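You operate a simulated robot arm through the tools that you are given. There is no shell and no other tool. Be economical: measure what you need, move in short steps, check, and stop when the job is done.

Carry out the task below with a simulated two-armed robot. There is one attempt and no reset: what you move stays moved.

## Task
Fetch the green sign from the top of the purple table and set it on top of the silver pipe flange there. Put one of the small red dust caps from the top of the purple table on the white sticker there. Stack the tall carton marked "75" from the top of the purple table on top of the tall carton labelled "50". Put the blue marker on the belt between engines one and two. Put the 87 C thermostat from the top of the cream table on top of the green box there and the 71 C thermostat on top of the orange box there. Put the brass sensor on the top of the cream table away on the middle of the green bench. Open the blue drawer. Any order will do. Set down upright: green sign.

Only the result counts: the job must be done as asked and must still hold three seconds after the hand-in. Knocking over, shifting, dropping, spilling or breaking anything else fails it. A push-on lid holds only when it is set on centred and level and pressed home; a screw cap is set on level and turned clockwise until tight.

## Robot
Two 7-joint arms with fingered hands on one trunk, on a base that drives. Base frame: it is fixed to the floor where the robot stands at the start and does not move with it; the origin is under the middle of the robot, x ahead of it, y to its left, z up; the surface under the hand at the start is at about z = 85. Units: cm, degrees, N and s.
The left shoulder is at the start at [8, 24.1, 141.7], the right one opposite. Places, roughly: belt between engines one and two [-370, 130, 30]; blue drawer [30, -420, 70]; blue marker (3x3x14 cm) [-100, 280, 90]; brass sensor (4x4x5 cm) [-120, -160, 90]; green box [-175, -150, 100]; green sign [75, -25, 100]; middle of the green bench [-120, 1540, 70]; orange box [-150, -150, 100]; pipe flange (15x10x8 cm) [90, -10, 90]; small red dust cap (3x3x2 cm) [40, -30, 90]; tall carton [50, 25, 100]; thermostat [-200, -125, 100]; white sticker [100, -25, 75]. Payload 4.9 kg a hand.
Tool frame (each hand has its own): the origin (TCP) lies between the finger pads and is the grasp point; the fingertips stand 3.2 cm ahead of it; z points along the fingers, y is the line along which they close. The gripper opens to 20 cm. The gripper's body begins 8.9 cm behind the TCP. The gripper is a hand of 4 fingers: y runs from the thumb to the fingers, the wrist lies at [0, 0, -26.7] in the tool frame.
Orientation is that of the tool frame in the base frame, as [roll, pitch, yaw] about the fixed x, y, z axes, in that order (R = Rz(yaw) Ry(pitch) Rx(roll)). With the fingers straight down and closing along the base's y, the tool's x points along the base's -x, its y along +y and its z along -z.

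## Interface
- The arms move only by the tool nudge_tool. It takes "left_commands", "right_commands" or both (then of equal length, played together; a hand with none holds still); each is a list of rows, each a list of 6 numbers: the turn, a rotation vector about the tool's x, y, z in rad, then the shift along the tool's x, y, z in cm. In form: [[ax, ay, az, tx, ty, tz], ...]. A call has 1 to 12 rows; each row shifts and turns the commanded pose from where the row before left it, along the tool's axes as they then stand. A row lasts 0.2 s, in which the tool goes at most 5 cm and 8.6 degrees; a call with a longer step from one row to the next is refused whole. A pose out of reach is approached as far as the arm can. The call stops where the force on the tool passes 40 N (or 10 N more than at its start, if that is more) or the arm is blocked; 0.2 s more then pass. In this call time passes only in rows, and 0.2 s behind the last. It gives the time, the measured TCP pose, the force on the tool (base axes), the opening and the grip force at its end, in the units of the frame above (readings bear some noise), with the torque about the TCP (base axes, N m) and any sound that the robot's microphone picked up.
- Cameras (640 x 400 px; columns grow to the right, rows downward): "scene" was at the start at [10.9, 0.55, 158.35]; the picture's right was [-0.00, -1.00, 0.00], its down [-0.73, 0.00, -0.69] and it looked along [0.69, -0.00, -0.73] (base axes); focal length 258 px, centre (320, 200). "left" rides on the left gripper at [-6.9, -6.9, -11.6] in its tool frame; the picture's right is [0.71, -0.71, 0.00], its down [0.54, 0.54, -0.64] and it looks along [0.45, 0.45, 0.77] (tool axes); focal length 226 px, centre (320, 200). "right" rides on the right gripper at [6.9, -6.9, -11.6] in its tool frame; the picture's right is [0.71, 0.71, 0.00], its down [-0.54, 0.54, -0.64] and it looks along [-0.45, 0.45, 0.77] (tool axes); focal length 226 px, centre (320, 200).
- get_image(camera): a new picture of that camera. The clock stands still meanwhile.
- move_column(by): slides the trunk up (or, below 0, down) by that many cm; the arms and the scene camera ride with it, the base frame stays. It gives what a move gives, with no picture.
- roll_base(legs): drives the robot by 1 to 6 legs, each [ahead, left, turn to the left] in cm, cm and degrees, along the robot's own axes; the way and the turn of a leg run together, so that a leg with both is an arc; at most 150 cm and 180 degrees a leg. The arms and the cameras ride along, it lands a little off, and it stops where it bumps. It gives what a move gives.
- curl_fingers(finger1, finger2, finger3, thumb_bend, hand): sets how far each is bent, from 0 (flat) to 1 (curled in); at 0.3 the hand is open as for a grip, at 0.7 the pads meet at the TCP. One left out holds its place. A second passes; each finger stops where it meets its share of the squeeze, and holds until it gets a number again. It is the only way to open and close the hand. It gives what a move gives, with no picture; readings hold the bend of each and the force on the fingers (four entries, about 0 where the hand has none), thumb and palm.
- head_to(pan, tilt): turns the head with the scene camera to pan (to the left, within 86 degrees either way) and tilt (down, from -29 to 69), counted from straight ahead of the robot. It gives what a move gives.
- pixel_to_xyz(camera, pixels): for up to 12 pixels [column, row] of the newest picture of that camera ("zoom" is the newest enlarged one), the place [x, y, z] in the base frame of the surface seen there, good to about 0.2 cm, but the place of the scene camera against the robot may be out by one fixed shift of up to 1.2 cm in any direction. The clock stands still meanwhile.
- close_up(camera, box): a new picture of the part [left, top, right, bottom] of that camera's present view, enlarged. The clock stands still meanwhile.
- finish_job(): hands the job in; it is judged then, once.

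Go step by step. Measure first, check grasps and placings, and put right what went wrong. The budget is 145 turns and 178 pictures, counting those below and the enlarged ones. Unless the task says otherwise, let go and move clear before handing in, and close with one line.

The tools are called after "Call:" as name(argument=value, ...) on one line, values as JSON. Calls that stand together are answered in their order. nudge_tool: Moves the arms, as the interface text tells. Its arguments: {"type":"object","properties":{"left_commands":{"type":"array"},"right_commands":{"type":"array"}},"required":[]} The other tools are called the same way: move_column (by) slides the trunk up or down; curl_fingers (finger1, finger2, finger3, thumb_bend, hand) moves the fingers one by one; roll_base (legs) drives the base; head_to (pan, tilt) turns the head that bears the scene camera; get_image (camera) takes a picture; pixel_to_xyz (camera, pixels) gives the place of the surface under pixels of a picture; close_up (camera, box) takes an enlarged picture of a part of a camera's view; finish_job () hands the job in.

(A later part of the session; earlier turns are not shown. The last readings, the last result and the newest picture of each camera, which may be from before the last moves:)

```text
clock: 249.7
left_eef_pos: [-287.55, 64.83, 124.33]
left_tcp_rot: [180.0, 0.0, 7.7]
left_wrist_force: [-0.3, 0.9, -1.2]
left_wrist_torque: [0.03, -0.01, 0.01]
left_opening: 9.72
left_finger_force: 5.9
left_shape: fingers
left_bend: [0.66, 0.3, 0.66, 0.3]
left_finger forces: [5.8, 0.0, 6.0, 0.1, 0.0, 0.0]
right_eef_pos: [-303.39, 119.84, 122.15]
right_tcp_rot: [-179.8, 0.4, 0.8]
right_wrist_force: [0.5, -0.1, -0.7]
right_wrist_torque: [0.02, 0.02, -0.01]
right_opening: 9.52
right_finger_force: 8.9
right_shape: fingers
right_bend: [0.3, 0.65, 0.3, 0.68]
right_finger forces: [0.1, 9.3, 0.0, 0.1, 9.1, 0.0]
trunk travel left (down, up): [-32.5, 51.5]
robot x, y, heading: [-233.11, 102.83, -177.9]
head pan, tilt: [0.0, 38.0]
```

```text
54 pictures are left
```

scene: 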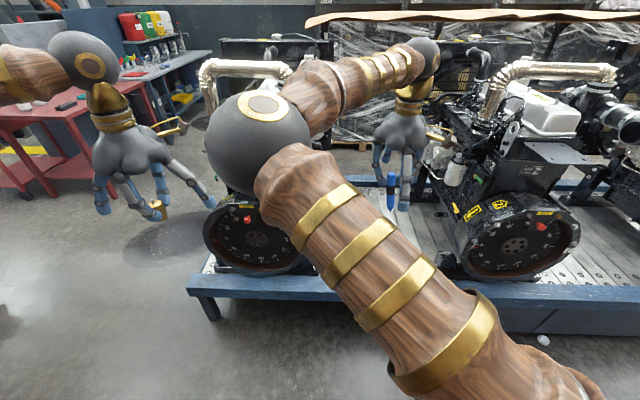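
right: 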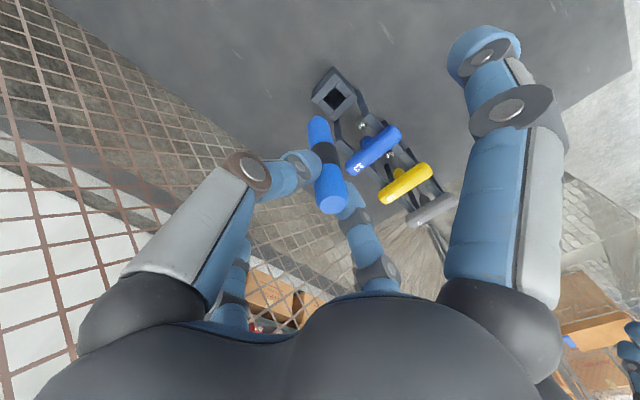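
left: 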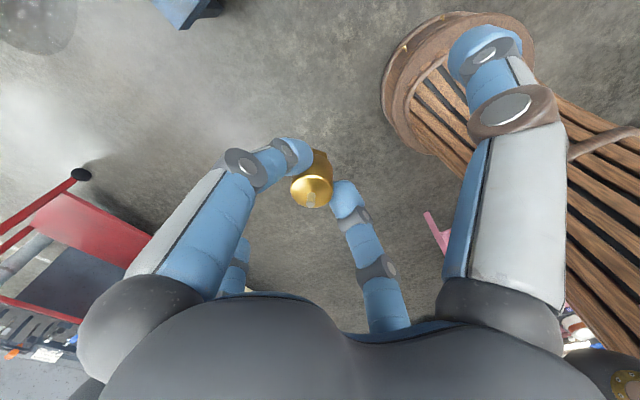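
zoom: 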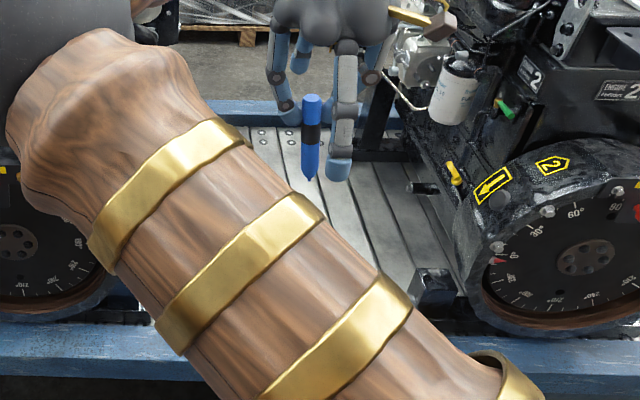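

The marker's nib points down, so it must be laid lying. First tuck the left arm to the side (clear of engine one), keeping the sensor.

Call:
nudge_tool(left_commands=[[0, 0, 0, 3.7, 2.7, -0.6], [0, 0, 0, 3.7, 2.7, -0.6], [0, 0, 0, 3.7, 2.7, -0.6], [0, 0, 0, 3.7, 2.7, -0.6], [0, 0, 0, 3.7, 2.7, -0.6], [0, 0, 0, 3.7, 2.7, -0.6], [0, 0, 0, 3.7, 2.7, -0.6], [0, 0, 0, 3.7, 2.7, -0.6]])

Call:
nudge_tool(right_commands=[[0, -0.13, 0, 0, 0, 0], [0, -0.13, 0, 0, 0, 0], [0, -0.13, 0, 0, 0, 0], [0, -0.13, 0, 0, 0, 0], [0, -0.13, 0, 0, 0, 0], [0, -0.13, 0, 0, 0, 0], [0, -0.13, 0, 0, 0, 0], [0, -0.13, 0, 0, 0, 0], [0, -0.13, 0, 0, 0, 0]])

Call:
get_image(camera="scene")

```text
clock: 251.5
left_eef_pos: [-262.14, 50.98, 128.29]
left_tcp_rot: [-179.9, -0.1, 7.8]
left_wrist_force: [0.1, 0.7, -0.9]
left_wrist_torque: [0.01, -0.01, 0.02]
left_opening: 9.72
left_finger_force: 6.5
left_shape: fingers
left_bend: [0.66, 0.3, 0.66, 0.3]
left_finger forces: [5.8, 0.0, 6.0, 0.0, 0.1, 0.0]
left hand out of reach, approached as far as the arm can: row 7, 8
right_eef_pos: [-303.46, 119.68, 122.08]
right_tcp_rot: [-179.6, 0.4, 0.8]
right_wrist_force: [0.6, 0.0, -0.4]
right_wrist_torque: [0.02, -0.01, 0.01]
right_opening: 9.53
right_finger_force: 9.0
right_shape: fingers
right_bend: [0.3, 0.65, 0.3, 0.68]
right_finger forces: [0.0, 9.2, 0.1, 0.0, 9.2, 0.0]
trunk travel left (down, up): [-32.5, 51.5]
robot x, y, heading: [-233.4, 102.57, -177.8]
head pan, tilt: [0.0, 38.0]
```

```text
clock: 253.5
left_eef_pos: [-261.98, 50.96, 128.34]
left_tcp_rot: [-179.9, 0.0, 7.8]
left_wrist_force: [0.9, -0.5, -0.7]
left_wrist_torque: [-0.01, 0.01, 0.01]
left_opening: 9.73
left_finger_force: 6.6
left_shape: fingers
left_bend: [0.66, 0.3, 0.66, 0.3]
left_finger forces: [5.8, 0.1, 6.0, 0.0, 0.0, 0.1]
right_eef_pos: [-303.3, 119.77, 122.21]
right_tcp_rot: [-179.1, 67.5, 1.7]
right_wrist_force: [-0.3, 0.3, -0.1]
right_wrist_torque: [0.03, -0.02, 0.04]
right_opening: 9.51
right_finger_force: 8.6
right_shape: fingers
right_bend: [0.3, 0.65, 0.3, 0.69]
right_finger forces: [0.1, 9.3, 0.0, 0.0, 9.1, 0.0]
trunk travel left (down, up): [-32.5, 51.5]
robot x, y, heading: [-232.81, 102.57, -178.0]
head pan, tilt: [0.0, 38.0]
```

```text
53 pictures are left
```

scene: 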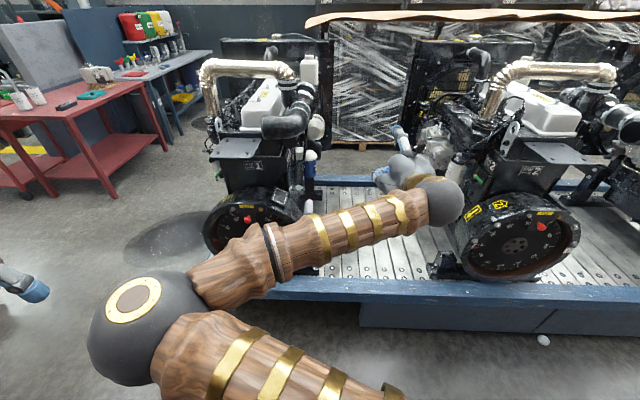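

Pitch up to 67° works here. Lower the trunk, curl the side fingers out of the way, and drive in so the hand is between the engines.

Call:
curl_fingers(hand="right", finger1=0.58, finger3=0.58)

Call:
move_column(by=-32)

Call:
roll_base(legs=[[45, -9, -2]])

Call:
get_image(camera="scene")

Call:
get_image(camera="right")

```text
clock: 254.5
left_eef_pos: [-261.99, 50.94, 128.24]
left_tcp_rot: [-179.9, 0.0, 7.7]
left_wrist_force: [-0.2, -0.6, -0.1]
left_wrist_torque: [-0.04, 0.02, 0.01]
left_opening: 9.72
left_finger_force: 5.8
left_shape: fingers
left_bend: [0.66, 0.3, 0.66, 0.3]
left_finger forces: [5.9, 0.0, 6.1, 0.0, 0.1, 0.0]
right_eef_pos: [-303.38, 119.85, 122.22]
right_tcp_rot: [-179.4, 67.4, 1.4]
right_wrist_force: [0.6, -0.4, -0.7]
right_wrist_torque: [0.0, 0.02, 0.02]
right_opening: 2.98
right_finger_force: 8.6
right_shape: fingers
right_bend: [0.57, 0.65, 0.57, 0.69]
right_finger forces: [0.0, 9.4, 0.1, 0.0, 9.1, 0.1]
trunk travel left (down, up): [-32.5, 51.5]
robot x, y, heading: [-233.17, 102.55, -177.9]
head pan, tilt: [0.0, 38.0]
```

```text
clock: 257.7
left_eef_pos: [-262.05, 51.0, 96.24]
left_tcp_rot: [180.0, 0.1, 7.8]
left_wrist_force: [0.3, -0.6, 0.1]
left_wrist_torque: [0.01, -0.03, 0.0]
left_opening: 9.7
left_finger_force: 6.4
left_shape: fingers
left_bend: [0.66, 0.3, 0.66, 0.3]
left_finger forces: [5.9, 0.1, 6.1, 0.0, 0.0, 0.0]
right_eef_pos: [-303.41, 119.85, 90.15]
right_tcp_rot: [-179.2, 67.5, 1.4]
right_wrist_force: [0.1, 0.8, -0.3]
right_wrist_torque: [0.0, 0.02, 0.0]
right_opening: 2.96
right_finger_force: 9.5
right_shape: fingers
right_bend: [0.57, 0.65, 0.57, 0.69]
right_finger forces: [0.0, 9.4, 0.0, 0.0, 9.0, 0.0]
trunk travel left (down, up): [-0.5, 83.5]
robot x, y, heading: [-233.07, 102.54, -177.7]
head pan, tilt: [0.0, 38.0]
```

```text
clock: 260.5
left_eef_pos: [-309.24, 59.54, 96.25]
left_tcp_rot: [180.0, -0.1, 6.4]
left_wrist_force: [-0.7, 1.3, -0.6]
left_wrist_torque: [0.01, -0.01, -0.06]
left_opening: 9.73
left_finger_force: 5.7
left_shape: fingers
left_bend: [0.66, 0.3, 0.66, 0.3]
left_finger forces: [5.8, 0.1, 5.9, 0.1, 0.1, 0.0]
right_eef_pos: [-349.15, 129.18, 90.06]
right_tcp_rot: [-179.3, 67.5, 0.0]
right_wrist_force: [1.1, -0.4, 0.2]
right_wrist_torque: [-0.02, -0.01, -0.03]
right_opening: 2.98
right_finger_force: 9.3
right_shape: fingers
right_bend: [0.57, 0.65, 0.57, 0.69]
right_finger forces: [0.0, 9.3, 0.1, 0.0, 9.1, 0.1]
trunk travel left (down, up): [-0.5, 83.5]
robot x, y, heading: [-278.86, 110.5, -179.5]
head pan, tilt: [0.0, 38.0]
```

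```text
52 pictures are left
```

scene: 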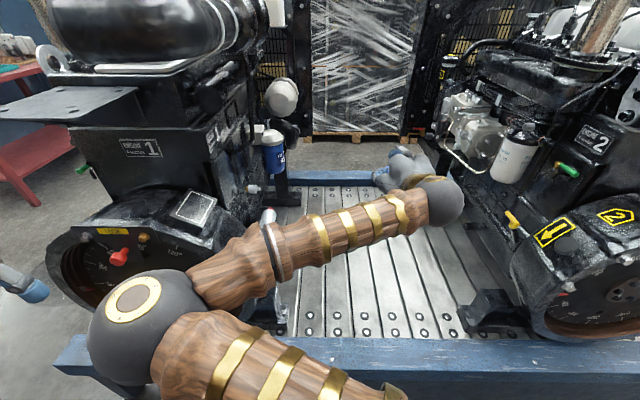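

```text
51 pictures are left
```

right: 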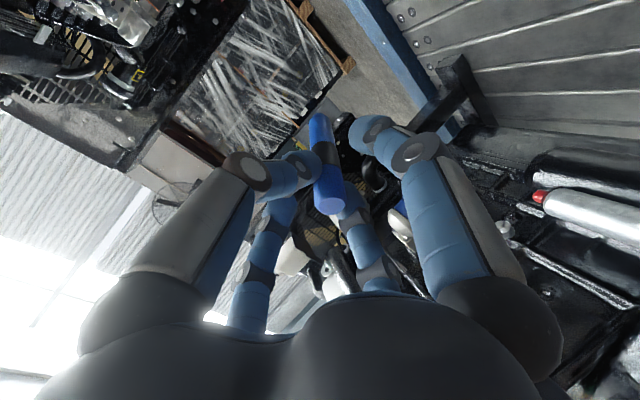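

Between the engines. Check elbow position relative to engine one's flywheel, and the belt, before descending.

Call:
pixel_to_xyz(camera="scene", pixels=[[130, 300], [165, 330], [215, 220], [235, 235], [275, 205], [285, 145], [310, 300], [420, 260], [440, 320], [470, 310], [515, 260], [450, 130]])

```text
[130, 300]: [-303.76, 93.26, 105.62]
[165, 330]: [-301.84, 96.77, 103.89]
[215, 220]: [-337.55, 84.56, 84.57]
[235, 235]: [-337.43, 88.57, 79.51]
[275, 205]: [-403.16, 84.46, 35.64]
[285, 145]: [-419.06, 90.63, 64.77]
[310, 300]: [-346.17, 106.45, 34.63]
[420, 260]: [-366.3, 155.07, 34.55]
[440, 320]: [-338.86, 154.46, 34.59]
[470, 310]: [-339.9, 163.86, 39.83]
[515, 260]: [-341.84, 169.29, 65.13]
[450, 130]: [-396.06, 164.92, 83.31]
```

Elbow is ~20 cm in front of the flywheel. Pitch back to 45° and descend toward the belt, moving forward 12 cm.

Call:
nudge_tool(right_commands=[[0, 0.13, 0, 0, 0, 0], [0, 0.13, 0, 0, 0, 0], [0, 0.13, 0, 0, 0, 0], [0, 0, 0, 2.26, 0, 4.38], [0, 0, 0, 2.26, 0, 4.38], [0, 0, 0, 2.26, 0, 4.38], [0, 0, 0, 2.26, 0, 4.38], [0, 0, 0, 2.26, 0, 4.38], [0, 0, 0, 2.26, 0, 4.38], [0, 0, 0, 2.26, 0, 4.38], [0, 0, 0, 2.26, 0, 4.38]])

Call:
get_image(camera="scene")

```text
clock: 262.9
left_eef_pos: [-309.34, 59.54, 96.43]
left_tcp_rot: [180.0, 0.1, 6.3]
left_wrist_force: [-0.5, 0.2, -1.2]
left_wrist_torque: [0.01, -0.02, -0.02]
left_opening: 9.72
left_finger_force: 5.6
left_shape: fingers
left_bend: [0.66, 0.3, 0.66, 0.3]
left_finger forces: [5.9, 0.0, 6.0, 0.0, 0.0, 0.0]
right_eef_pos: [-360.91, 129.69, 52.7]
right_tcp_rot: [-179.6, 45.2, -0.3]
right_wrist_force: [0.0, -1.5, -0.3]
right_wrist_torque: [0.0, -0.07, 0.02]
right_opening: 2.92
right_finger_force: 8.9
right_shape: fingers
right_bend: [0.57, 0.65, 0.57, 0.69]
right_finger forces: [0.1, 9.2, 0.0, 0.0, 8.9, 0.1]
trunk travel left (down, up): [-0.5, 83.5]
robot x, y, heading: [-279.05, 110.38, -179.2]
head pan, tilt: [0.0, 38.0]
```

```text
50 pictures are left
```

scene: 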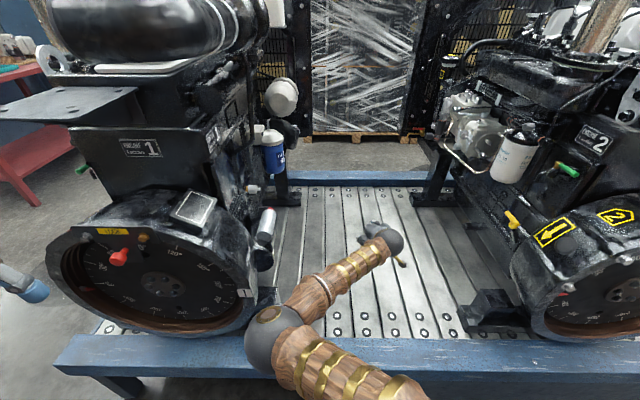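

45° held without limits. Try pitching further to ~67° here.

Call:
nudge_tool(right_commands=[[0, -0.13, 0, 0, 0, 0], [0, -0.13, 0, 0, 0, 0], [0, -0.13, 0, 0, 0, 0]])

Call:
get_image(camera="right")

```text
clock: 263.7
left_eef_pos: [-309.24, 59.59, 96.37]
left_tcp_rot: [-179.9, 0.0, 6.4]
left_wrist_force: [0.6, 0.3, -0.5]
left_wrist_torque: [0.0, -0.04, 0.01]
left_opening: 9.71
left_finger_force: 5.5
left_shape: fingers
left_bend: [0.66, 0.3, 0.66, 0.3]
left_finger forces: [5.7, 0.1, 5.9, 0.0, 0.0, 0.1]
right_eef_pos: [-360.88, 129.73, 52.62]
right_tcp_rot: [-179.6, 48.9, -0.2]
right_wrist_force: [0.7, -0.3, -0.6]
right_wrist_torque: [-0.02, 0.0, 0.0]
right_opening: 2.96
right_finger_force: 9.3
right_shape: fingers
right_bend: [0.57, 0.65, 0.57, 0.69]
right_finger forces: [0.0, 9.3, 0.0, 0.0, 9.1, 0.0]
right hand out of reach, approached as far as the arm can: row 1, 2, 3
trunk travel left (down, up): [-0.5, 83.5]
robot x, y, heading: [-279.43, 110.44, -179.3]
head pan, tilt: [0.0, 38.0]
```

```text
49 pictures are left
```

right: 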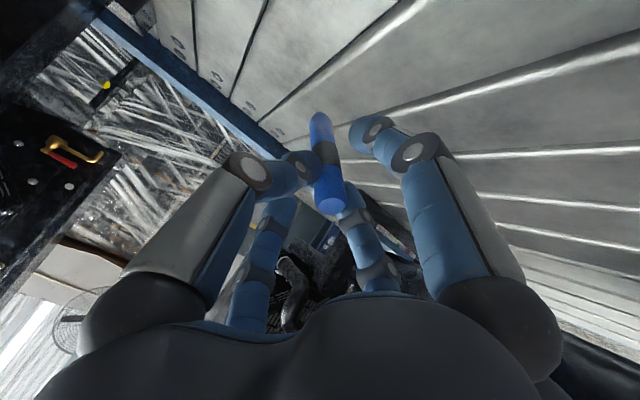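

Pitch limit ~49° here: good enough. Lower until the nib nears the belt.

Call:
nudge_tool(right_commands=[[0, 0, 0, 2.3, 0, 2.0], [0, 0, 0, 2.3, 0, 2.0], [0, 0, 0, 2.0, 0, 1.75], [0, 0, 0, 0.75, 0, 0.65]])

Call:
close_up(camera="right", box=[230, 60, 430, 260])

Call:
pixel_to_xyz(camera="zoom", pixels=[[285, 178], [290, 200], [300, 250], [320, 300], [285, 160], [260, 190], [360, 300]])

```text
clock: 264.7
left_eef_pos: [-309.41, 59.48, 96.29]
left_tcp_rot: [-180.0, 0.0, 6.3]
left_wrist_force: [-0.1, 0.0, -0.3]
left_wrist_torque: [0.02, 0.05, 0.0]
left_opening: 9.71
left_finger_force: 5.5
left_shape: fingers
left_bend: [0.66, 0.3, 0.66, 0.3]
left_finger forces: [5.7, 0.1, 5.9, 0.0, 0.0, 0.0]
right_eef_pos: [-360.22, 127.75, 48.73]
right_tcp_rot: [-179.3, 48.6, -0.5]
right_wrist_force: [0.5, -0.2, 0.5]
right_wrist_torque: [0.03, 0.01, 0.01]
right_opening: 2.91
right_finger_force: 9.3
right_shape: fingers
right_bend: [0.57, 0.65, 0.57, 0.69]
right_finger forces: [0.1, 9.1, 0.0, 0.0, 9.0, 0.0]
right hand out of reach, approached as far as the arm can: row 1, 2, 3, 4
trunk travel left (down, up): [-0.5, 83.5]
robot x, y, heading: [-278.87, 110.64, -179.3]
head pan, tilt: [0.0, 38.0]
```

```text
2.00 times, centred on (330, 160) of right
```

zoom: 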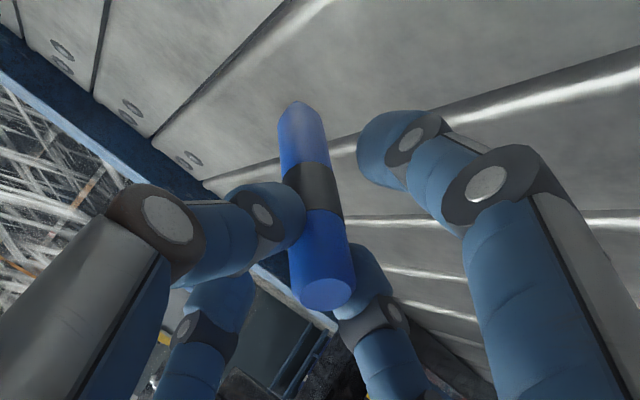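

```text
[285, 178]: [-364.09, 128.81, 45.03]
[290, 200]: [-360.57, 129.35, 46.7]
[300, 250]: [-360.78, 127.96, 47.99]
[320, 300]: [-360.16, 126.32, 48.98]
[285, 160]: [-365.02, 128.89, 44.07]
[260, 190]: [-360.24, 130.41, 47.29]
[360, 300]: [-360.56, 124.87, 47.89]
```

The joint limit blocks lowering at this pitch. Back the base 16 cm and extend the arm instead, which frees the wrist, then lower.

Call:
roll_base(legs=[[-16, 0, 0]])

Call:
nudge_tool(right_commands=[[0, 0, 0, -2.64, 0.3, 3.0], [0, 0, 0, -2.64, 0.3, 3.0], [0, 0, 0, -2.64, 0.3, 3.0], [0, 0, 0, -2.64, 0.3, 3.0], [0, -0.1, 0, 0, 0, 0], [0, -0.1, 0, 0, 0, 0], [0, 0, 0, 2.5, 0, 1.3], [0, 0, 0, 1.3, 0, 0.7]])

Call:
close_up(camera="right", box=[230, 60, 430, 260])

```text
clock: 266.1
left_eef_pos: [-292.98, 59.8, 96.38]
left_tcp_rot: [-179.9, 0.1, 6.5]
left_wrist_force: [-0.3, 0.3, -0.9]
left_wrist_torque: [0.01, 0.05, 0.0]
left_opening: 9.71
left_finger_force: 5.7
left_shape: fingers
left_bend: [0.66, 0.3, 0.66, 0.3]
left_finger forces: [5.7, 0.1, 5.9, 0.0, 0.1, 0.0]
right_eef_pos: [-343.95, 128.09, 48.78]
right_tcp_rot: [-179.3, 48.7, -0.7]
right_wrist_force: [0.1, 0.2, 0.0]
right_wrist_torque: [-0.03, -0.02, -0.01]
right_opening: 2.93
right_finger_force: 9.3
right_shape: fingers
right_bend: [0.57, 0.65, 0.57, 0.69]
right_finger forces: [0.0, 9.1, 0.0, 0.0, 9.1, 0.1]
trunk travel left (down, up): [-0.5, 83.5]
robot x, y, heading: [-262.76, 110.76, -179.3]
head pan, tilt: [0.0, 38.0]
```

```text
clock: 267.9
left_eef_pos: [-293.11, 59.76, 96.33]
left_tcp_rot: [179.9, 0.0, 6.3]
left_wrist_force: [-0.7, 0.0, -0.2]
left_wrist_torque: [0.0, 0.03, 0.03]
left_opening: 9.72
left_finger_force: 6.1
left_shape: fingers
left_bend: [0.66, 0.3, 0.66, 0.3]
left_finger forces: [5.7, 0.0, 5.9, 0.0, 0.0, 0.0]
right_eef_pos: [-359.47, 126.92, 43.92]
right_tcp_rot: [-178.4, 56.5, -0.5]
right_wrist_force: [0.2, -0.8, -0.2]
right_wrist_torque: [-0.01, 0.0, 0.01]
right_opening: 2.89
right_finger_force: 9.3
right_shape: fingers
right_bend: [0.57, 0.64, 0.57, 0.69]
right_finger forces: [0.0, 9.1, 0.0, 0.0, 9.1, 0.0]
right hand out of reach, approached as far as the arm can: row 6
trunk travel left (down, up): [-0.5, 83.5]
robot x, y, heading: [-262.49, 110.69, -179.4]
head pan, tilt: [0.0, 38.0]
```

```text
2.00 times, centred on (330, 160) of right
```

zoom: 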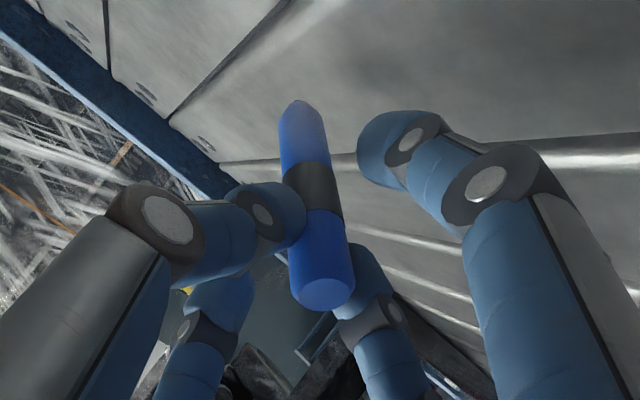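

Pitch 56°, nib ~3 cm above the belt. Lower ~4 cm so the nib lands and the marker pivots flatter.

Call:
nudge_tool(right_commands=[[0, 0, 0, 1.25, 0, 0.83], [0, 0, 0, 1.0, 0, 0.66], [0, 0, 0, 0.5, 0, 0.33], [0, 0, 0, 0.4, 0, 0.28], [0, 0, 0, 0.35, 0, 0.22]])

Call:
close_up(camera="right", box=[230, 60, 430, 260])

Call:
close_up(camera="scene", box=[300, 160, 460, 300])

```text
clock: 269.1
left_eef_pos: [-293.02, 59.69, 96.36]
left_tcp_rot: [-179.9, 0.0, 6.4]
left_wrist_force: [0.0, 0.0, -0.6]
left_wrist_torque: [-0.02, -0.05, 0.03]
left_opening: 9.69
left_finger_force: 6.4
left_shape: fingers
left_bend: [0.66, 0.3, 0.66, 0.3]
left_finger forces: [5.7, 0.1, 5.9, 0.1, 0.1, 0.1]
right_eef_pos: [-359.47, 127.14, 39.92]
right_tcp_rot: [-178.3, 56.6, -0.5]
right_wrist_force: [1.5, -0.2, 3.5]
right_wrist_torque: [0.08, 0.01, 0.0]
right_opening: 2.65
right_finger_force: 10.5
right_shape: fingers
right_bend: [0.58, 0.64, 0.57, 0.69]
right_finger forces: [1.8, 9.4, 0.0, 0.1, 9.6, 0.0]
trunk travel left (down, up): [-0.5, 83.5]
robot x, y, heading: [-262.73, 110.47, -179.6]
head pan, tilt: [0.0, 38.0]
```

```text
2.00 times, centred on (330, 160) of right
```

zoom: 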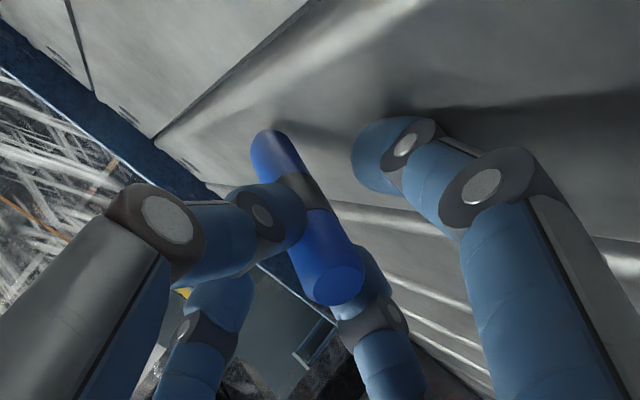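

```text
2.86 times, centred on (380, 230) of scene
```

zoom: 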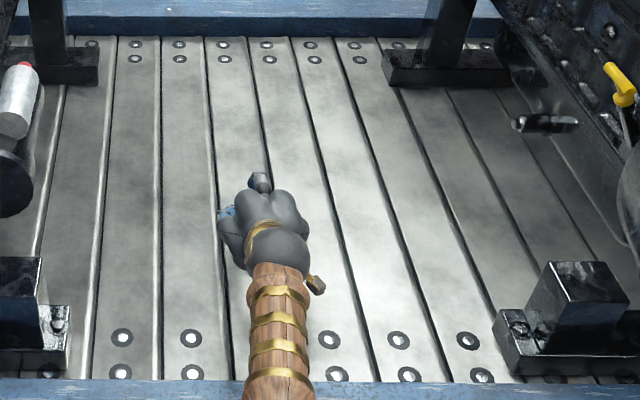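

The nib touches the belt and the marker has pivoted to ~26°. Open the upper finger, press a bit lower, then ease thumb/finger 2 open slightly as side guards.

Call:
curl_fingers(hand="right", finger1=0.3)

Call:
nudge_tool(right_commands=[[0, 0, 0, 0.4, 0, 0.25], [0, 0, 0, 0.4, 0, 0.25]])

Call:
curl_fingers(hand="right", finger2=0.61, thumb_bend=0.62)

Call:
close_up(camera="right", box=[230, 60, 430, 260])

```text
clock: 270.1
left_eef_pos: [-293.09, 59.76, 96.32]
left_tcp_rot: [-179.8, 0.0, 6.4]
left_wrist_force: [1.1, -1.0, -1.3]
left_wrist_torque: [-0.01, 0.01, -0.01]
left_opening: 9.71
left_finger_force: 5.4
left_shape: fingers
left_bend: [0.66, 0.3, 0.66, 0.3]
left_finger forces: [5.9, 0.0, 5.9, 0.0, 0.0, 0.1]
right_eef_pos: [-359.44, 127.03, 40.08]
right_tcp_rot: [-178.4, 56.6, -0.4]
right_wrist_force: [-1.7, 0.1, 9.0]
right_wrist_torque: [0.0, 0.15, 0.02]
right_opening: 2.78
right_finger_force: 13.5
right_shape: fingers
right_bend: [0.56, 0.64, 0.57, 0.69]
right_finger forces: [8.9, 9.3, 0.1, 0.1, 9.3, 0.1]
trunk travel left (down, up): [-0.5, 83.5]
robot x, y, heading: [-262.61, 110.88, -179.7]
head pan, tilt: [0.0, 38.0]
```

```text
clock: 270.7
left_eef_pos: [-293.04, 59.59, 96.29]
left_tcp_rot: [-179.9, 0.2, 6.4]
left_wrist_force: [-0.3, 1.1, -0.7]
left_wrist_torque: [0.01, 0.02, 0.01]
left_opening: 9.7
left_finger_force: 6.4
left_shape: fingers
left_bend: [0.66, 0.3, 0.66, 0.3]
left_finger forces: [5.8, 0.0, 5.9, 0.1, 0.0, 0.1]
right_eef_pos: [-359.27, 127.14, 39.04]
right_tcp_rot: [-178.3, 56.5, -0.4]
right_wrist_force: [2.7, -0.6, 13.2]
right_wrist_torque: [-0.02, -0.27, 0.02]
right_opening: 1.7
right_finger_force: 15.7
right_shape: fingers
right_bend: [0.63, 0.64, 0.57, 0.69]
right_finger forces: [12.4, 9.3, 0.0, 0.0, 9.4, 0.1]
trunk travel left (down, up): [-0.5, 83.5]
robot x, y, heading: [-262.74, 110.58, -179.7]
head pan, tilt: [0.0, 38.0]
```

```text
clock: 271.7
left_eef_pos: [-293.06, 59.61, 96.27]
left_tcp_rot: [-180.0, 0.1, 6.4]
left_wrist_force: [0.7, -0.2, -0.8]
left_wrist_torque: [-0.01, -0.02, 0.01]
left_opening: 9.71
left_finger_force: 5.2
left_shape: fingers
left_bend: [0.66, 0.3, 0.66, 0.3]
left_finger forces: [5.7, 0.1, 5.9, 0.1, 0.0, 0.0]
right_eef_pos: [-359.38, 127.11, 39.02]
right_tcp_rot: [-178.3, 56.6, -0.4]
right_wrist_force: [1.8, -0.6, 9.7]
right_wrist_torque: [-0.03, -0.16, -0.07]
right_opening: 2.6
right_finger_force: 5.0
right_shape: fingers
right_bend: [0.63, 0.61, 0.57, 0.62]
right_finger forces: [9.8, 0.3, 0.0, 0.0, 0.0, 0.0]
trunk travel left (down, up): [-0.5, 83.5]
robot x, y, heading: [-262.76, 110.71, -179.5]
head pan, tilt: [0.0, 38.0]
```

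```text
2.00 times, centred on (330, 160) of right
```

zoom: 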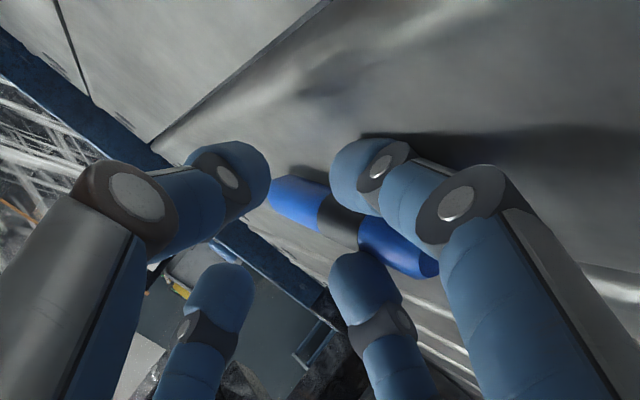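

The lower finger (f1) was the one touching the belt; the marker now appears to lie. Measure its points.

Call:
pixel_to_xyz(camera="zoom", pixels=[[280, 195], [305, 205], [340, 222], [385, 245], [420, 265], [432, 268], [340, 160], [355, 270], [250, 130]])

Call:
get_image(camera="right")

```text
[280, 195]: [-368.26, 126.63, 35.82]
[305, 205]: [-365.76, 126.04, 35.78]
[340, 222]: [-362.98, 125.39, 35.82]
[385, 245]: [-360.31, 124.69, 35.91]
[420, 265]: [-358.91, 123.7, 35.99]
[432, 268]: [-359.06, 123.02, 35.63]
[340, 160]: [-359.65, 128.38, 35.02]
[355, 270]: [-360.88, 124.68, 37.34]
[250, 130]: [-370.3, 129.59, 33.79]
```

```text
43 pictures are left
```

right: 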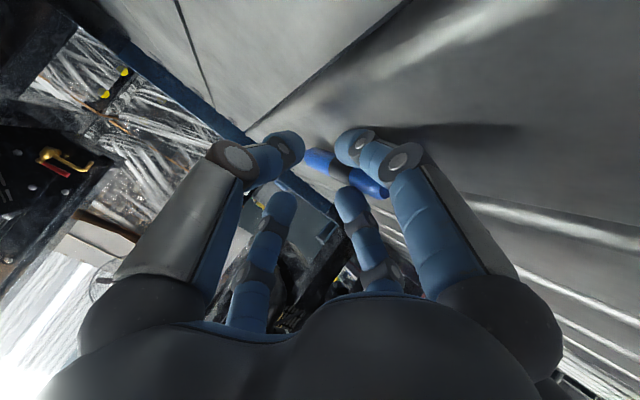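

The marker lies flat on the belt (z ≈ 34–36) around (−364,125). Lift the hand straight up, then back out.

Call:
nudge_tool(right_commands=[[0, 0, 0, -0.8, 0, -0.55], [0, 0, 0, -2.0, 0, -1.32], [0, 0, 0, -3.3, 0, -2.2], [0, 0, 0, -3.6, 0, -2.4], [0, 0, 0, -3.6, 0, -2.4], [0, 0, 0, -3.6, 0, -2.4], [0, 0, 0, -3.6, 0, -2.4], [0, 0, 0, -3.6, 0, -2.4], [0, 0, 0, -3.6, 0, -2.4], [0, 0, 0, -3.6, 0, -2.4]])

Call:
get_image(camera="scene")

Call:
roll_base(legs=[[-45, 0, 0]])

Call:
move_column(by=32)

Call:
close_up(camera="scene", box=[240, 130, 480, 280])

```text
clock: 273.9
left_eef_pos: [-293.15, 59.81, 96.23]
left_tcp_rot: [-179.9, 0.0, 6.4]
left_wrist_force: [-0.7, -0.8, -0.8]
left_wrist_torque: [0.0, 0.0, 0.01]
left_opening: 9.73
left_finger_force: 5.8
left_shape: fingers
left_bend: [0.66, 0.3, 0.66, 0.3]
left_finger forces: [5.7, 0.1, 5.9, 0.0, 0.0, 0.1]
right_eef_pos: [-358.93, 127.02, 76.68]
right_tcp_rot: [-178.3, 56.5, -0.4]
right_wrist_force: [1.3, -0.8, 0.9]
right_wrist_torque: [0.0, 0.02, 0.01]
right_opening: 9.84
right_finger_force: 0.0
right_shape: fingers
right_bend: [0.3, 0.61, 0.57, 0.62]
right_finger forces: [0.0, 0.1, 0.0, 0.1, 0.0, 0.0]
trunk travel left (down, up): [-0.5, 83.5]
robot x, y, heading: [-262.83, 110.61, -179.0]
head pan, tilt: [0.0, 38.0]
```

```text
42 pictures are left
```

scene: 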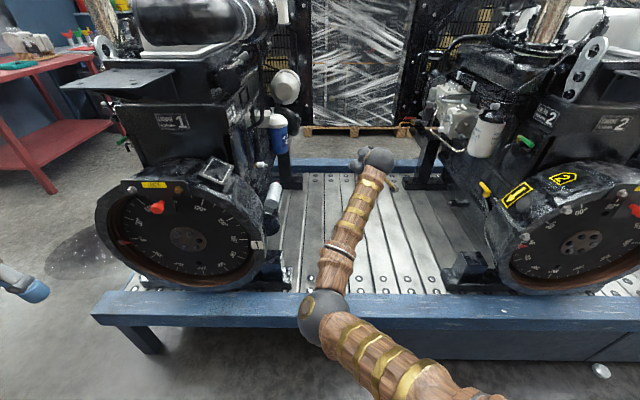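

```text
clock: 276.7
left_eef_pos: [-248.04, 60.24, 96.23]
left_tcp_rot: [-179.9, -0.1, 6.3]
left_wrist_force: [0.0, -0.7, -0.7]
left_wrist_torque: [-0.02, 0.02, -0.01]
left_opening: 9.69
left_finger_force: 5.9
left_shape: fingers
left_bend: [0.66, 0.3, 0.66, 0.3]
left_finger forces: [5.7, 0.1, 5.8, 0.0, 0.0, 0.0]
right_eef_pos: [-313.66, 127.61, 76.6]
right_tcp_rot: [-178.2, 56.6, -0.3]
right_wrist_force: [-0.7, -0.9, 0.3]
right_wrist_torque: [0.04, 0.01, 0.03]
right_opening: 9.85
right_finger_force: 0.0
right_shape: fingers
right_bend: [0.3, 0.61, 0.57, 0.62]
right_finger forces: [0.0, 0.0, 0.1, 0.0, 0.1, 0.1]
trunk travel left (down, up): [-0.5, 83.5]
robot x, y, heading: [-217.75, 110.78, -179.2]
head pan, tilt: [0.0, 38.0]
```

```text
clock: 279.8
left_eef_pos: [-247.98, 60.26, 128.25]
left_tcp_rot: [-179.9, 0.0, 6.3]
left_wrist_force: [-0.1, -0.8, -0.2]
left_wrist_torque: [0.03, -0.01, -0.01]
left_opening: 9.72
left_finger_force: 5.9
left_shape: fingers
left_bend: [0.66, 0.3, 0.66, 0.3]
left_finger forces: [5.7, 0.0, 5.9, 0.1, 0.0, 0.2]
right_eef_pos: [-313.85, 127.54, 108.51]
right_tcp_rot: [-178.3, 56.5, -0.4]
right_wrist_force: [0.8, -0.1, -0.2]
right_wrist_torque: [-0.03, 0.02, 0.0]
right_opening: 9.84
right_finger_force: 0.0
right_shape: fingers
right_bend: [0.3, 0.61, 0.57, 0.62]
right_finger forces: [0.0, 0.0, 0.0, 0.0, 0.0, 0.1]
trunk travel left (down, up): [-32.5, 51.5]
robot x, y, heading: [-217.96, 111.51, -179.8]
head pan, tilt: [0.0, 38.0]
```

```text
2.67 times, centred on (360, 205) of scene
```

zoom: 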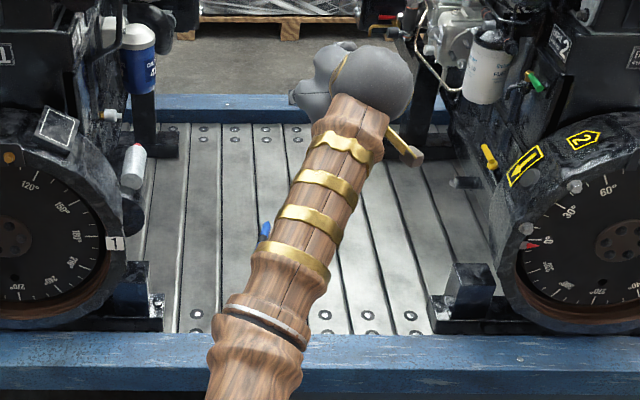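

The marker lies on the belt (tip visible at (265,230)). Retract the right hand, turn toward +y and head up the aisle.

Call:
nudge_tool(right_commands=[[0, 0, 0, 2.6, 0, -4.0], [0, 0, 0, 2.6, 0, -4.0], [0, 0, 0, 2.6, 0, -4.0], [0, 0, 0, 2.6, 0, -4.0], [0, 0, 0, 2.6, 0, -4.0], [0, 0, 0, 2.6, 0, -4.0], [0, 0.14, 0, 0, 0, -1], [0, 0.14, 0, 0, 0, -1], [0, 0.14, 0, 0, 0, -1], [0, 0.14, 0, 0, 0, -1], [0, 0.14, 0, 0, 0, -1], [0, 0.14, 0, 0, 0, -1]])

Call:
roll_base(legs=[[0, 0, -90], [145, 0, 0], [145, 0, 0], [145, 0, 0]])

Call:
head_to(pan=0, tilt=15)

Call:
get_image(camera="scene")

```text
clock: 282.4
left_eef_pos: [-248.2, 60.24, 128.22]
left_tcp_rot: [-179.9, 0.0, 6.2]
left_wrist_force: [-0.1, 0.7, -0.9]
left_wrist_torque: [-0.03, -0.01, 0.03]
left_opening: 9.7
left_finger_force: 5.7
left_shape: fingers
left_bend: [0.66, 0.3, 0.66, 0.3]
left_finger forces: [5.7, 0.0, 5.9, 0.1, 0.0, 0.0]
right_eef_pos: [-281.79, 126.27, 113.38]
right_tcp_rot: [-179.1, 8.3, -1.6]
right_wrist_force: [0.0, 0.9, 0.3]
right_wrist_torque: [-0.03, -0.05, 0.03]
right_opening: 9.87
right_finger_force: 0.1
right_shape: fingers
right_bend: [0.3, 0.61, 0.57, 0.62]
right_finger forces: [0.0, 0.1, 0.1, 0.0, 0.1, 0.0]
trunk travel left (down, up): [-32.5, 51.5]
robot x, y, heading: [-217.61, 111.32, -179.3]
head pan, tilt: [0.0, 38.0]
```

```text
clock: 307.0
left_eef_pos: [-250.57, 578.28, 128.15]
left_tcp_rot: [-179.9, -0.1, -88.4]
left_wrist_force: [0.8, 0.1, 0.1]
left_wrist_torque: [0.03, -0.01, 0.0]
left_opening: 9.69
left_finger_force: 5.0
left_shape: fingers
left_bend: [0.66, 0.3, 0.66, 0.3]
left_finger forces: [5.6, 0.0, 5.7, 0.1, 0.0, 0.0]
right_eef_pos: [-182.05, 606.57, 113.54]
right_tcp_rot: [-179.1, 8.5, -96.3]
right_wrist_force: [-0.8, 0.6, 0.3]
right_wrist_torque: [0.03, -0.02, 0.0]
right_opening: 9.88
right_finger_force: 0.0
right_shape: fingers
right_bend: [0.3, 0.61, 0.57, 0.62]
right_finger forces: [0.0, 0.1, 0.0, 0.1, 0.1, 0.0]
trunk travel left (down, up): [-32.5, 51.5]
robot x, y, heading: [-202.5, 544.03, 85.8]
head pan, tilt: [0.0, 38.0]
```

```text
clock: 307.9
left_eef_pos: [-250.74, 578.36, 128.32]
left_tcp_rot: [-179.9, 0.0, -88.4]
left_wrist_force: [0.5, -0.2, -0.5]
left_wrist_torque: [-0.03, 0.01, 0.03]
left_opening: 9.68
left_finger_force: 6.0
left_shape: fingers
left_bend: [0.66, 0.3, 0.66, 0.3]
left_finger forces: [5.7, 0.0, 5.7, 0.0, 0.0, 0.0]
right_eef_pos: [-182.02, 606.48, 113.34]
right_tcp_rot: [-179.2, 8.5, -96.4]
right_wrist_force: [0.3, -0.3, -0.2]
right_wrist_torque: [-0.04, -0.02, -0.03]
right_opening: 9.86
right_finger_force: 0.0
right_shape: fingers
right_bend: [0.3, 0.61, 0.57, 0.62]
right_finger forces: [0.0, 0.0, 0.0, 0.0, 0.0, 0.1]
trunk travel left (down, up): [-32.5, 51.5]
robot x, y, heading: [-201.81, 543.87, 85.7]
head pan, tilt: [0.0, 15.0]
```

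```text
40 pictures are left
```

scene: 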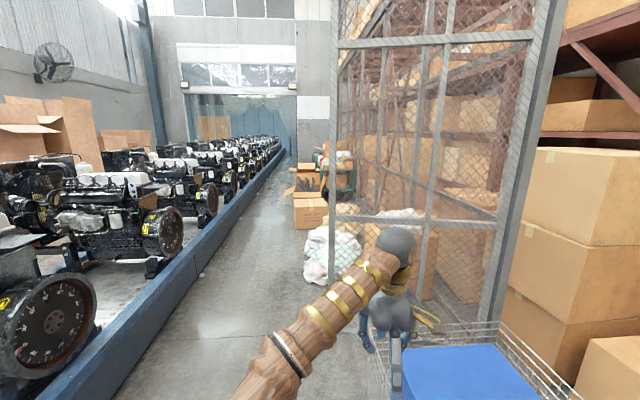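

A wire cart sits just right ahead, cloth pile and boxes further, and the green bench at ~(335,175). Measure obstacles.

Call:
pixel_to_xyz(camera="scene", pixels=[[368, 355], [305, 270], [296, 222], [312, 228], [290, 190], [345, 185], [330, 168], [350, 170], [270, 210], [175, 280], [325, 195]])

Call:
close_up(camera="scene", box=[260, 130, 380, 300])

```text
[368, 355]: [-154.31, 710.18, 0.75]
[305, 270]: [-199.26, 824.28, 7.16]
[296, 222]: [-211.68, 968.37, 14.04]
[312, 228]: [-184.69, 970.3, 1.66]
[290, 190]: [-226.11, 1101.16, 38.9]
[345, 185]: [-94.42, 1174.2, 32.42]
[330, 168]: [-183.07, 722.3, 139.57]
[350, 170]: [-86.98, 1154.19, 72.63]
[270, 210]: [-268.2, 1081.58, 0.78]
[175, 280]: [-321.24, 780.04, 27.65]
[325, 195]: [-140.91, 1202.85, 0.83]
```

```text
2.35 times, centred on (320, 215) of scene
```

zoom: 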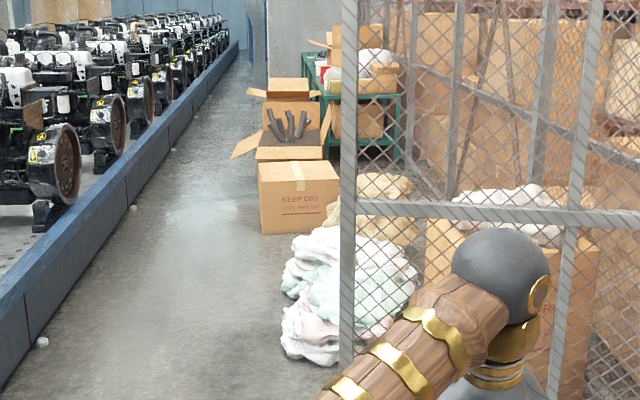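

The passing lane is x≈−266 between rail (−321) and boxes (−226). Bring the left hand inward, shift left, straighten, and advance.

Call:
nudge_tool(left_commands=[[0, 0, 0, -2.4, -4, 0], [0, 0, 0, -2.4, -4, 0], [0, 0, 0, -2.4, -4, 0], [0, 0, 0, -2.4, -4, 0], [0, 0, 0, -2.4, -4, 0]])

Call:
roll_base(legs=[[0, 62, 4.3], [140, 0, 0], [140, 0, 0]])

Call:
get_image(camera="scene")

```text
clock: 309.1
left_eef_pos: [-230.86, 591.35, 128.05]
left_tcp_rot: [-179.9, -0.1, -88.3]
left_wrist_force: [0.4, 0.4, -0.9]
left_wrist_torque: [-0.03, 0.02, 0.02]
left_opening: 9.64
left_finger_force: 6.0
left_shape: fingers
left_bend: [0.66, 0.3, 0.66, 0.3]
left_finger forces: [5.7, 0.0, 5.5, 0.0, 0.1, 0.0]
right_eef_pos: [-181.76, 606.65, 113.31]
right_tcp_rot: [-179.2, 8.3, -96.3]
right_wrist_force: [-0.4, 0.2, -1.0]
right_wrist_torque: [-0.04, 0.0, 0.0]
right_opening: 9.85
right_finger_force: 0.0
right_shape: fingers
right_bend: [0.3, 0.61, 0.57, 0.62]
right_finger forces: [0.0, 0.0, 0.1, 0.1, 0.0, 0.0]
trunk travel left (down, up): [-32.5, 51.5]
robot x, y, heading: [-202.36, 544.41, 85.9]
head pan, tilt: [0.0, 15.0]
```

```text
clock: 325.6
left_eef_pos: [-300.53, 866.5, 128.06]
left_tcp_rot: [-179.9, 0.0, -83.3]
left_wrist_force: [0.9, -0.4, -0.8]
left_wrist_torque: [-0.02, -0.01, 0.02]
left_opening: 9.66
left_finger_force: 5.8
left_shape: fingers
left_bend: [0.66, 0.3, 0.66, 0.3]
left_finger forces: [5.6, 0.1, 5.5, 0.1, 0.0, 0.0]
right_eef_pos: [-253.02, 886.2, 113.51]
right_tcp_rot: [-179.0, 8.4, -91.3]
right_wrist_force: [-0.6, 0.5, -0.2]
right_wrist_torque: [0.02, -0.02, 0.03]
right_opening: 9.85
right_finger_force: 0.1
right_shape: fingers
right_bend: [0.3, 0.61, 0.57, 0.62]
right_finger forces: [0.0, 0.1, 0.0, 0.1, 0.1, 0.0]
trunk travel left (down, up): [-32.5, 51.5]
robot x, y, heading: [-267.63, 822.26, 91.1]
head pan, tilt: [0.0, 15.0]
```

```text
38 pictures are left
```

scene: 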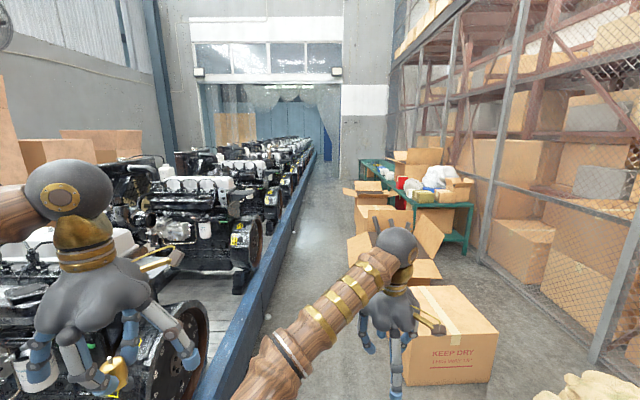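

Sensor still held. Green benches ahead-right; continue up the lane past the boxes.

Call:
roll_base(legs=[[140, -2, -1.1], [140, 0, 0], [140, 0, 0]])

Call:
head_to(pan=-25, tilt=20)

Call:
get_image(camera="scene")

```text
clock: 344.2
left_eef_pos: [-321.87, 1261.52, 128.09]
left_tcp_rot: [179.5, -1.0, -80.2]
left_wrist_force: [-0.2, -17.4, 0.1]
left_wrist_torque: [0.15, 0.04, 1.8]
left_opening: 9.65
left_finger_force: 14.9
left_shape: fingers
left_bend: [0.66, 0.29, 0.66, 0.3]
left_finger forces: [5.9, 17.8, 5.6, 0.1, 0.0, 0.0]
right_eef_pos: [-275.08, 1283.98, 113.45]
right_tcp_rot: [-179.2, 8.4, -88.8]
right_wrist_force: [0.3, 0.5, 0.2]
right_wrist_torque: [-0.03, 0.03, 0.01]
right_opening: 9.85
right_finger_force: 0.0
right_shape: fingers
right_bend: [0.3, 0.61, 0.57, 0.62]
right_finger forces: [0.0, 0.1, 0.0, 0.1, 0.0, 0.0]
trunk travel left (down, up): [-32.5, 51.5]
robot x, y, heading: [-287.03, 1219.41, 93.4]
head pan, tilt: [0.0, 15.0]
stopped in leg 3: the force on the tool passed its limit at 96 N (the readings are from after the stop); the commanded pose is now the measured one
```

```text
clock: 345.1
left_eef_pos: [-321.88, 1261.57, 128.13]
left_tcp_rot: [179.8, -0.8, -80.4]
left_wrist_force: [0.0, -15.4, -1.5]
left_wrist_torque: [0.17, 0.0, 1.52]
left_opening: 9.65
left_finger_force: 13.5
left_shape: fingers
left_bend: [0.66, 0.29, 0.66, 0.3]
left_finger forces: [5.9, 14.9, 5.7, 0.0, 0.1, 0.1]
right_eef_pos: [-275.15, 1283.85, 113.61]
right_tcp_rot: [-179.1, 8.6, -88.8]
right_wrist_force: [0.1, -0.6, 0.6]
right_wrist_torque: [-0.02, 0.04, 0.0]
right_opening: 9.85
right_finger_force: 0.0
right_shape: fingers
right_bend: [0.3, 0.61, 0.57, 0.62]
right_finger forces: [0.0, 0.0, 0.0, 0.0, 0.0, 0.1]
trunk travel left (down, up): [-32.5, 51.5]
robot x, y, heading: [-287.19, 1219.61, 93.7]
head pan, tilt: [-25.0, 20.0]
```

```text
37 pictures are left
```

scene: 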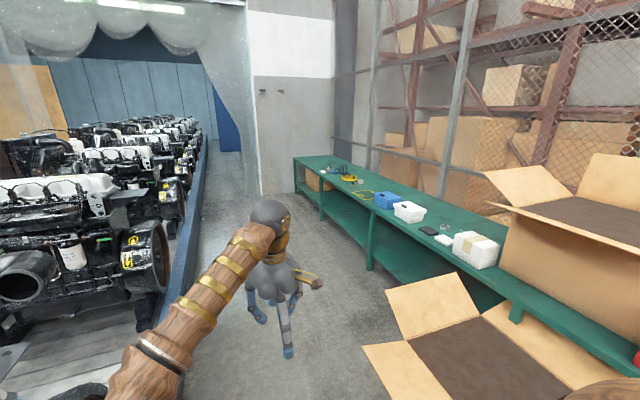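

Drift brought the left finger against an engine (stopped). Back off and shift right immediately, then measure the bench.

Call:
roll_base(legs=[[-8, 0, 0], [0, -20, -3.6]])

Call:
head_to(pan=-25, tilt=22)

Call:
get_image(camera="scene")

Call:
pixel_to_xyz(camera="scene", pixels=[[365, 335], [385, 285], [370, 260], [295, 160], [300, 190], [330, 215], [360, 185], [385, 195], [410, 205], [345, 175], [240, 300], [450, 260]])

```text
clock: 347.3
left_eef_pos: [-299.46, 1256.55, 128.08]
left_tcp_rot: [-180.0, -1.0, -84.0]
left_wrist_force: [-0.3, 0.2, -0.5]
left_wrist_torque: [0.01, -0.03, -0.03]
left_opening: 9.67
left_finger_force: 5.7
left_shape: fingers
left_bend: [0.66, 0.3, 0.66, 0.3]
left_finger forces: [5.9, 0.0, 5.7, 0.0, 0.0, 0.0]
right_eef_pos: [-251.56, 1275.71, 113.39]
right_tcp_rot: [-179.0, 8.5, -92.4]
right_wrist_force: [-0.1, 0.2, -0.1]
right_wrist_torque: [-0.03, -0.05, 0.0]
right_opening: 9.84
right_finger_force: 0.0
right_shape: fingers
right_bend: [0.3, 0.61, 0.57, 0.62]
right_finger forces: [0.1, 0.0, 0.0, 0.0, 0.1, 0.0]
trunk travel left (down, up): [-32.5, 51.5]
robot x, y, heading: [-267.62, 1212.16, 89.7]
head pan, tilt: [-25.0, 20.0]
```

```text
clock: 347.9
left_eef_pos: [-299.27, 1256.43, 127.99]
left_tcp_rot: [179.9, -1.0, -84.0]
left_wrist_force: [-0.1, -0.4, -0.7]
left_wrist_torque: [0.03, -0.01, 0.02]
left_opening: 9.66
left_finger_force: 5.7
left_shape: fingers
left_bend: [0.66, 0.3, 0.66, 0.3]
left_finger forces: [5.9, 0.0, 5.7, 0.0, 0.0, 0.0]
right_eef_pos: [-251.4, 1275.75, 113.58]
right_tcp_rot: [-179.2, 8.4, -92.4]
right_wrist_force: [0.6, -1.3, 0.0]
right_wrist_torque: [-0.04, -0.03, 0.02]
right_opening: 9.83
right_finger_force: 0.0
right_shape: fingers
right_bend: [0.3, 0.61, 0.57, 0.62]
right_finger forces: [0.0, 0.0, 0.0, 0.0, 0.1, 0.0]
trunk travel left (down, up): [-32.5, 51.5]
robot x, y, heading: [-267.6, 1211.71, 89.7]
head pan, tilt: [-25.0, 22.0]
```

```text
36 pictures are left
```

scene: 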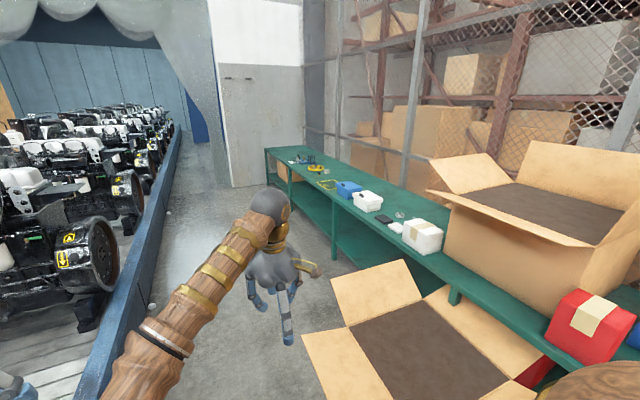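

```text
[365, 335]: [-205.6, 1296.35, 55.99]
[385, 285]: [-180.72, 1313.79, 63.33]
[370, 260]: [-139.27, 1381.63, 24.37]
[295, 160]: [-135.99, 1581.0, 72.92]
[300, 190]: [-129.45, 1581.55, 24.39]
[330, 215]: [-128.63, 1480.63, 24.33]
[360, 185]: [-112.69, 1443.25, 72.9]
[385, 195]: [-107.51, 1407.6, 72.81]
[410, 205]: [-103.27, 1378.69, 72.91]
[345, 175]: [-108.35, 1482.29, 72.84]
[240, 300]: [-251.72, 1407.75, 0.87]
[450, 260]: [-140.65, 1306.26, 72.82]
```

Bench: x ≥ −140, top z ≈ 72, extending past y=1600. Drive to (−255,1522), turn right to face it, and approach partway.

Call:
roll_base(legs=[[140, -6, -0.6], [140, -6, -0.6], [30, 0, 0], [0, 0, -89], [50, 0, 0]])

Call:
head_to(pan=5, tilt=38)

Call:
get_image(camera="scene")

```text
clock: 370.0
left_eef_pos: [-165.45, 1567.39, 128.05]
left_tcp_rot: [179.8, -0.9, -172.1]
left_wrist_force: [0.6, -0.5, -1.6]
left_wrist_torque: [-0.02, -0.01, -0.02]
left_opening: 9.66
left_finger_force: 5.6
left_shape: fingers
left_bend: [0.66, 0.3, 0.66, 0.3]
left_finger forces: [5.4, 0.1, 5.2, 0.1, 0.1, 0.0]
right_eef_pos: [-144.52, 1519.91, 113.51]
right_tcp_rot: [-179.1, 8.5, 179.5]
right_wrist_force: [-0.1, 0.0, -0.1]
right_wrist_torque: [-0.01, -0.02, 0.02]
right_opening: 9.87
right_finger_force: 0.1
right_shape: fingers
right_bend: [0.3, 0.61, 0.57, 0.62]
right_finger forces: [0.0, 0.0, 0.0, 0.0, 0.0, 0.1]
trunk travel left (down, up): [-32.5, 51.5]
robot x, y, heading: [-208.49, 1533.67, 1.9]
head pan, tilt: [-25.0, 22.0]
```

```text
clock: 370.9
left_eef_pos: [-165.54, 1567.29, 127.93]
left_tcp_rot: [179.8, -0.9, -172.0]
left_wrist_force: [-0.8, -0.5, -1.1]
left_wrist_torque: [0.03, -0.03, 0.04]
left_opening: 9.64
left_finger_force: 5.2
left_shape: fingers
left_bend: [0.66, 0.3, 0.66, 0.3]
left_finger forces: [5.6, 0.1, 5.3, 0.0, 0.1, 0.0]
right_eef_pos: [-144.59, 1519.98, 113.48]
right_tcp_rot: [-179.1, 8.4, 179.5]
right_wrist_force: [-0.2, -0.2, -0.7]
right_wrist_torque: [0.0, 0.01, 0.02]
right_opening: 9.83
right_finger_force: 0.1
right_shape: fingers
right_bend: [0.3, 0.61, 0.57, 0.62]
right_finger forces: [0.1, 0.1, 0.1, 0.1, 0.1, 0.0]
trunk travel left (down, up): [-32.5, 51.5]
robot x, y, heading: [-208.79, 1533.69, 1.9]
head pan, tilt: [5.0, 38.0]
```

```text
35 pictures are left
```

scene: 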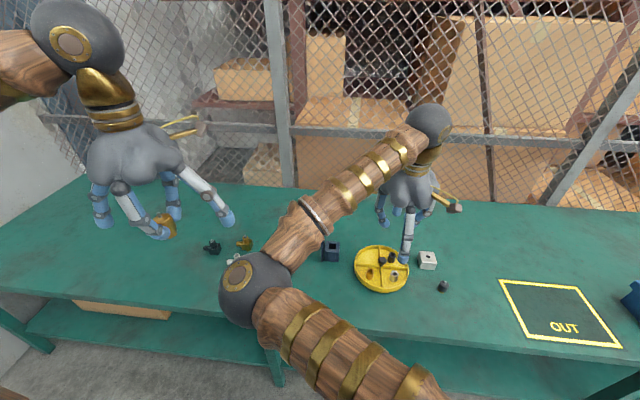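

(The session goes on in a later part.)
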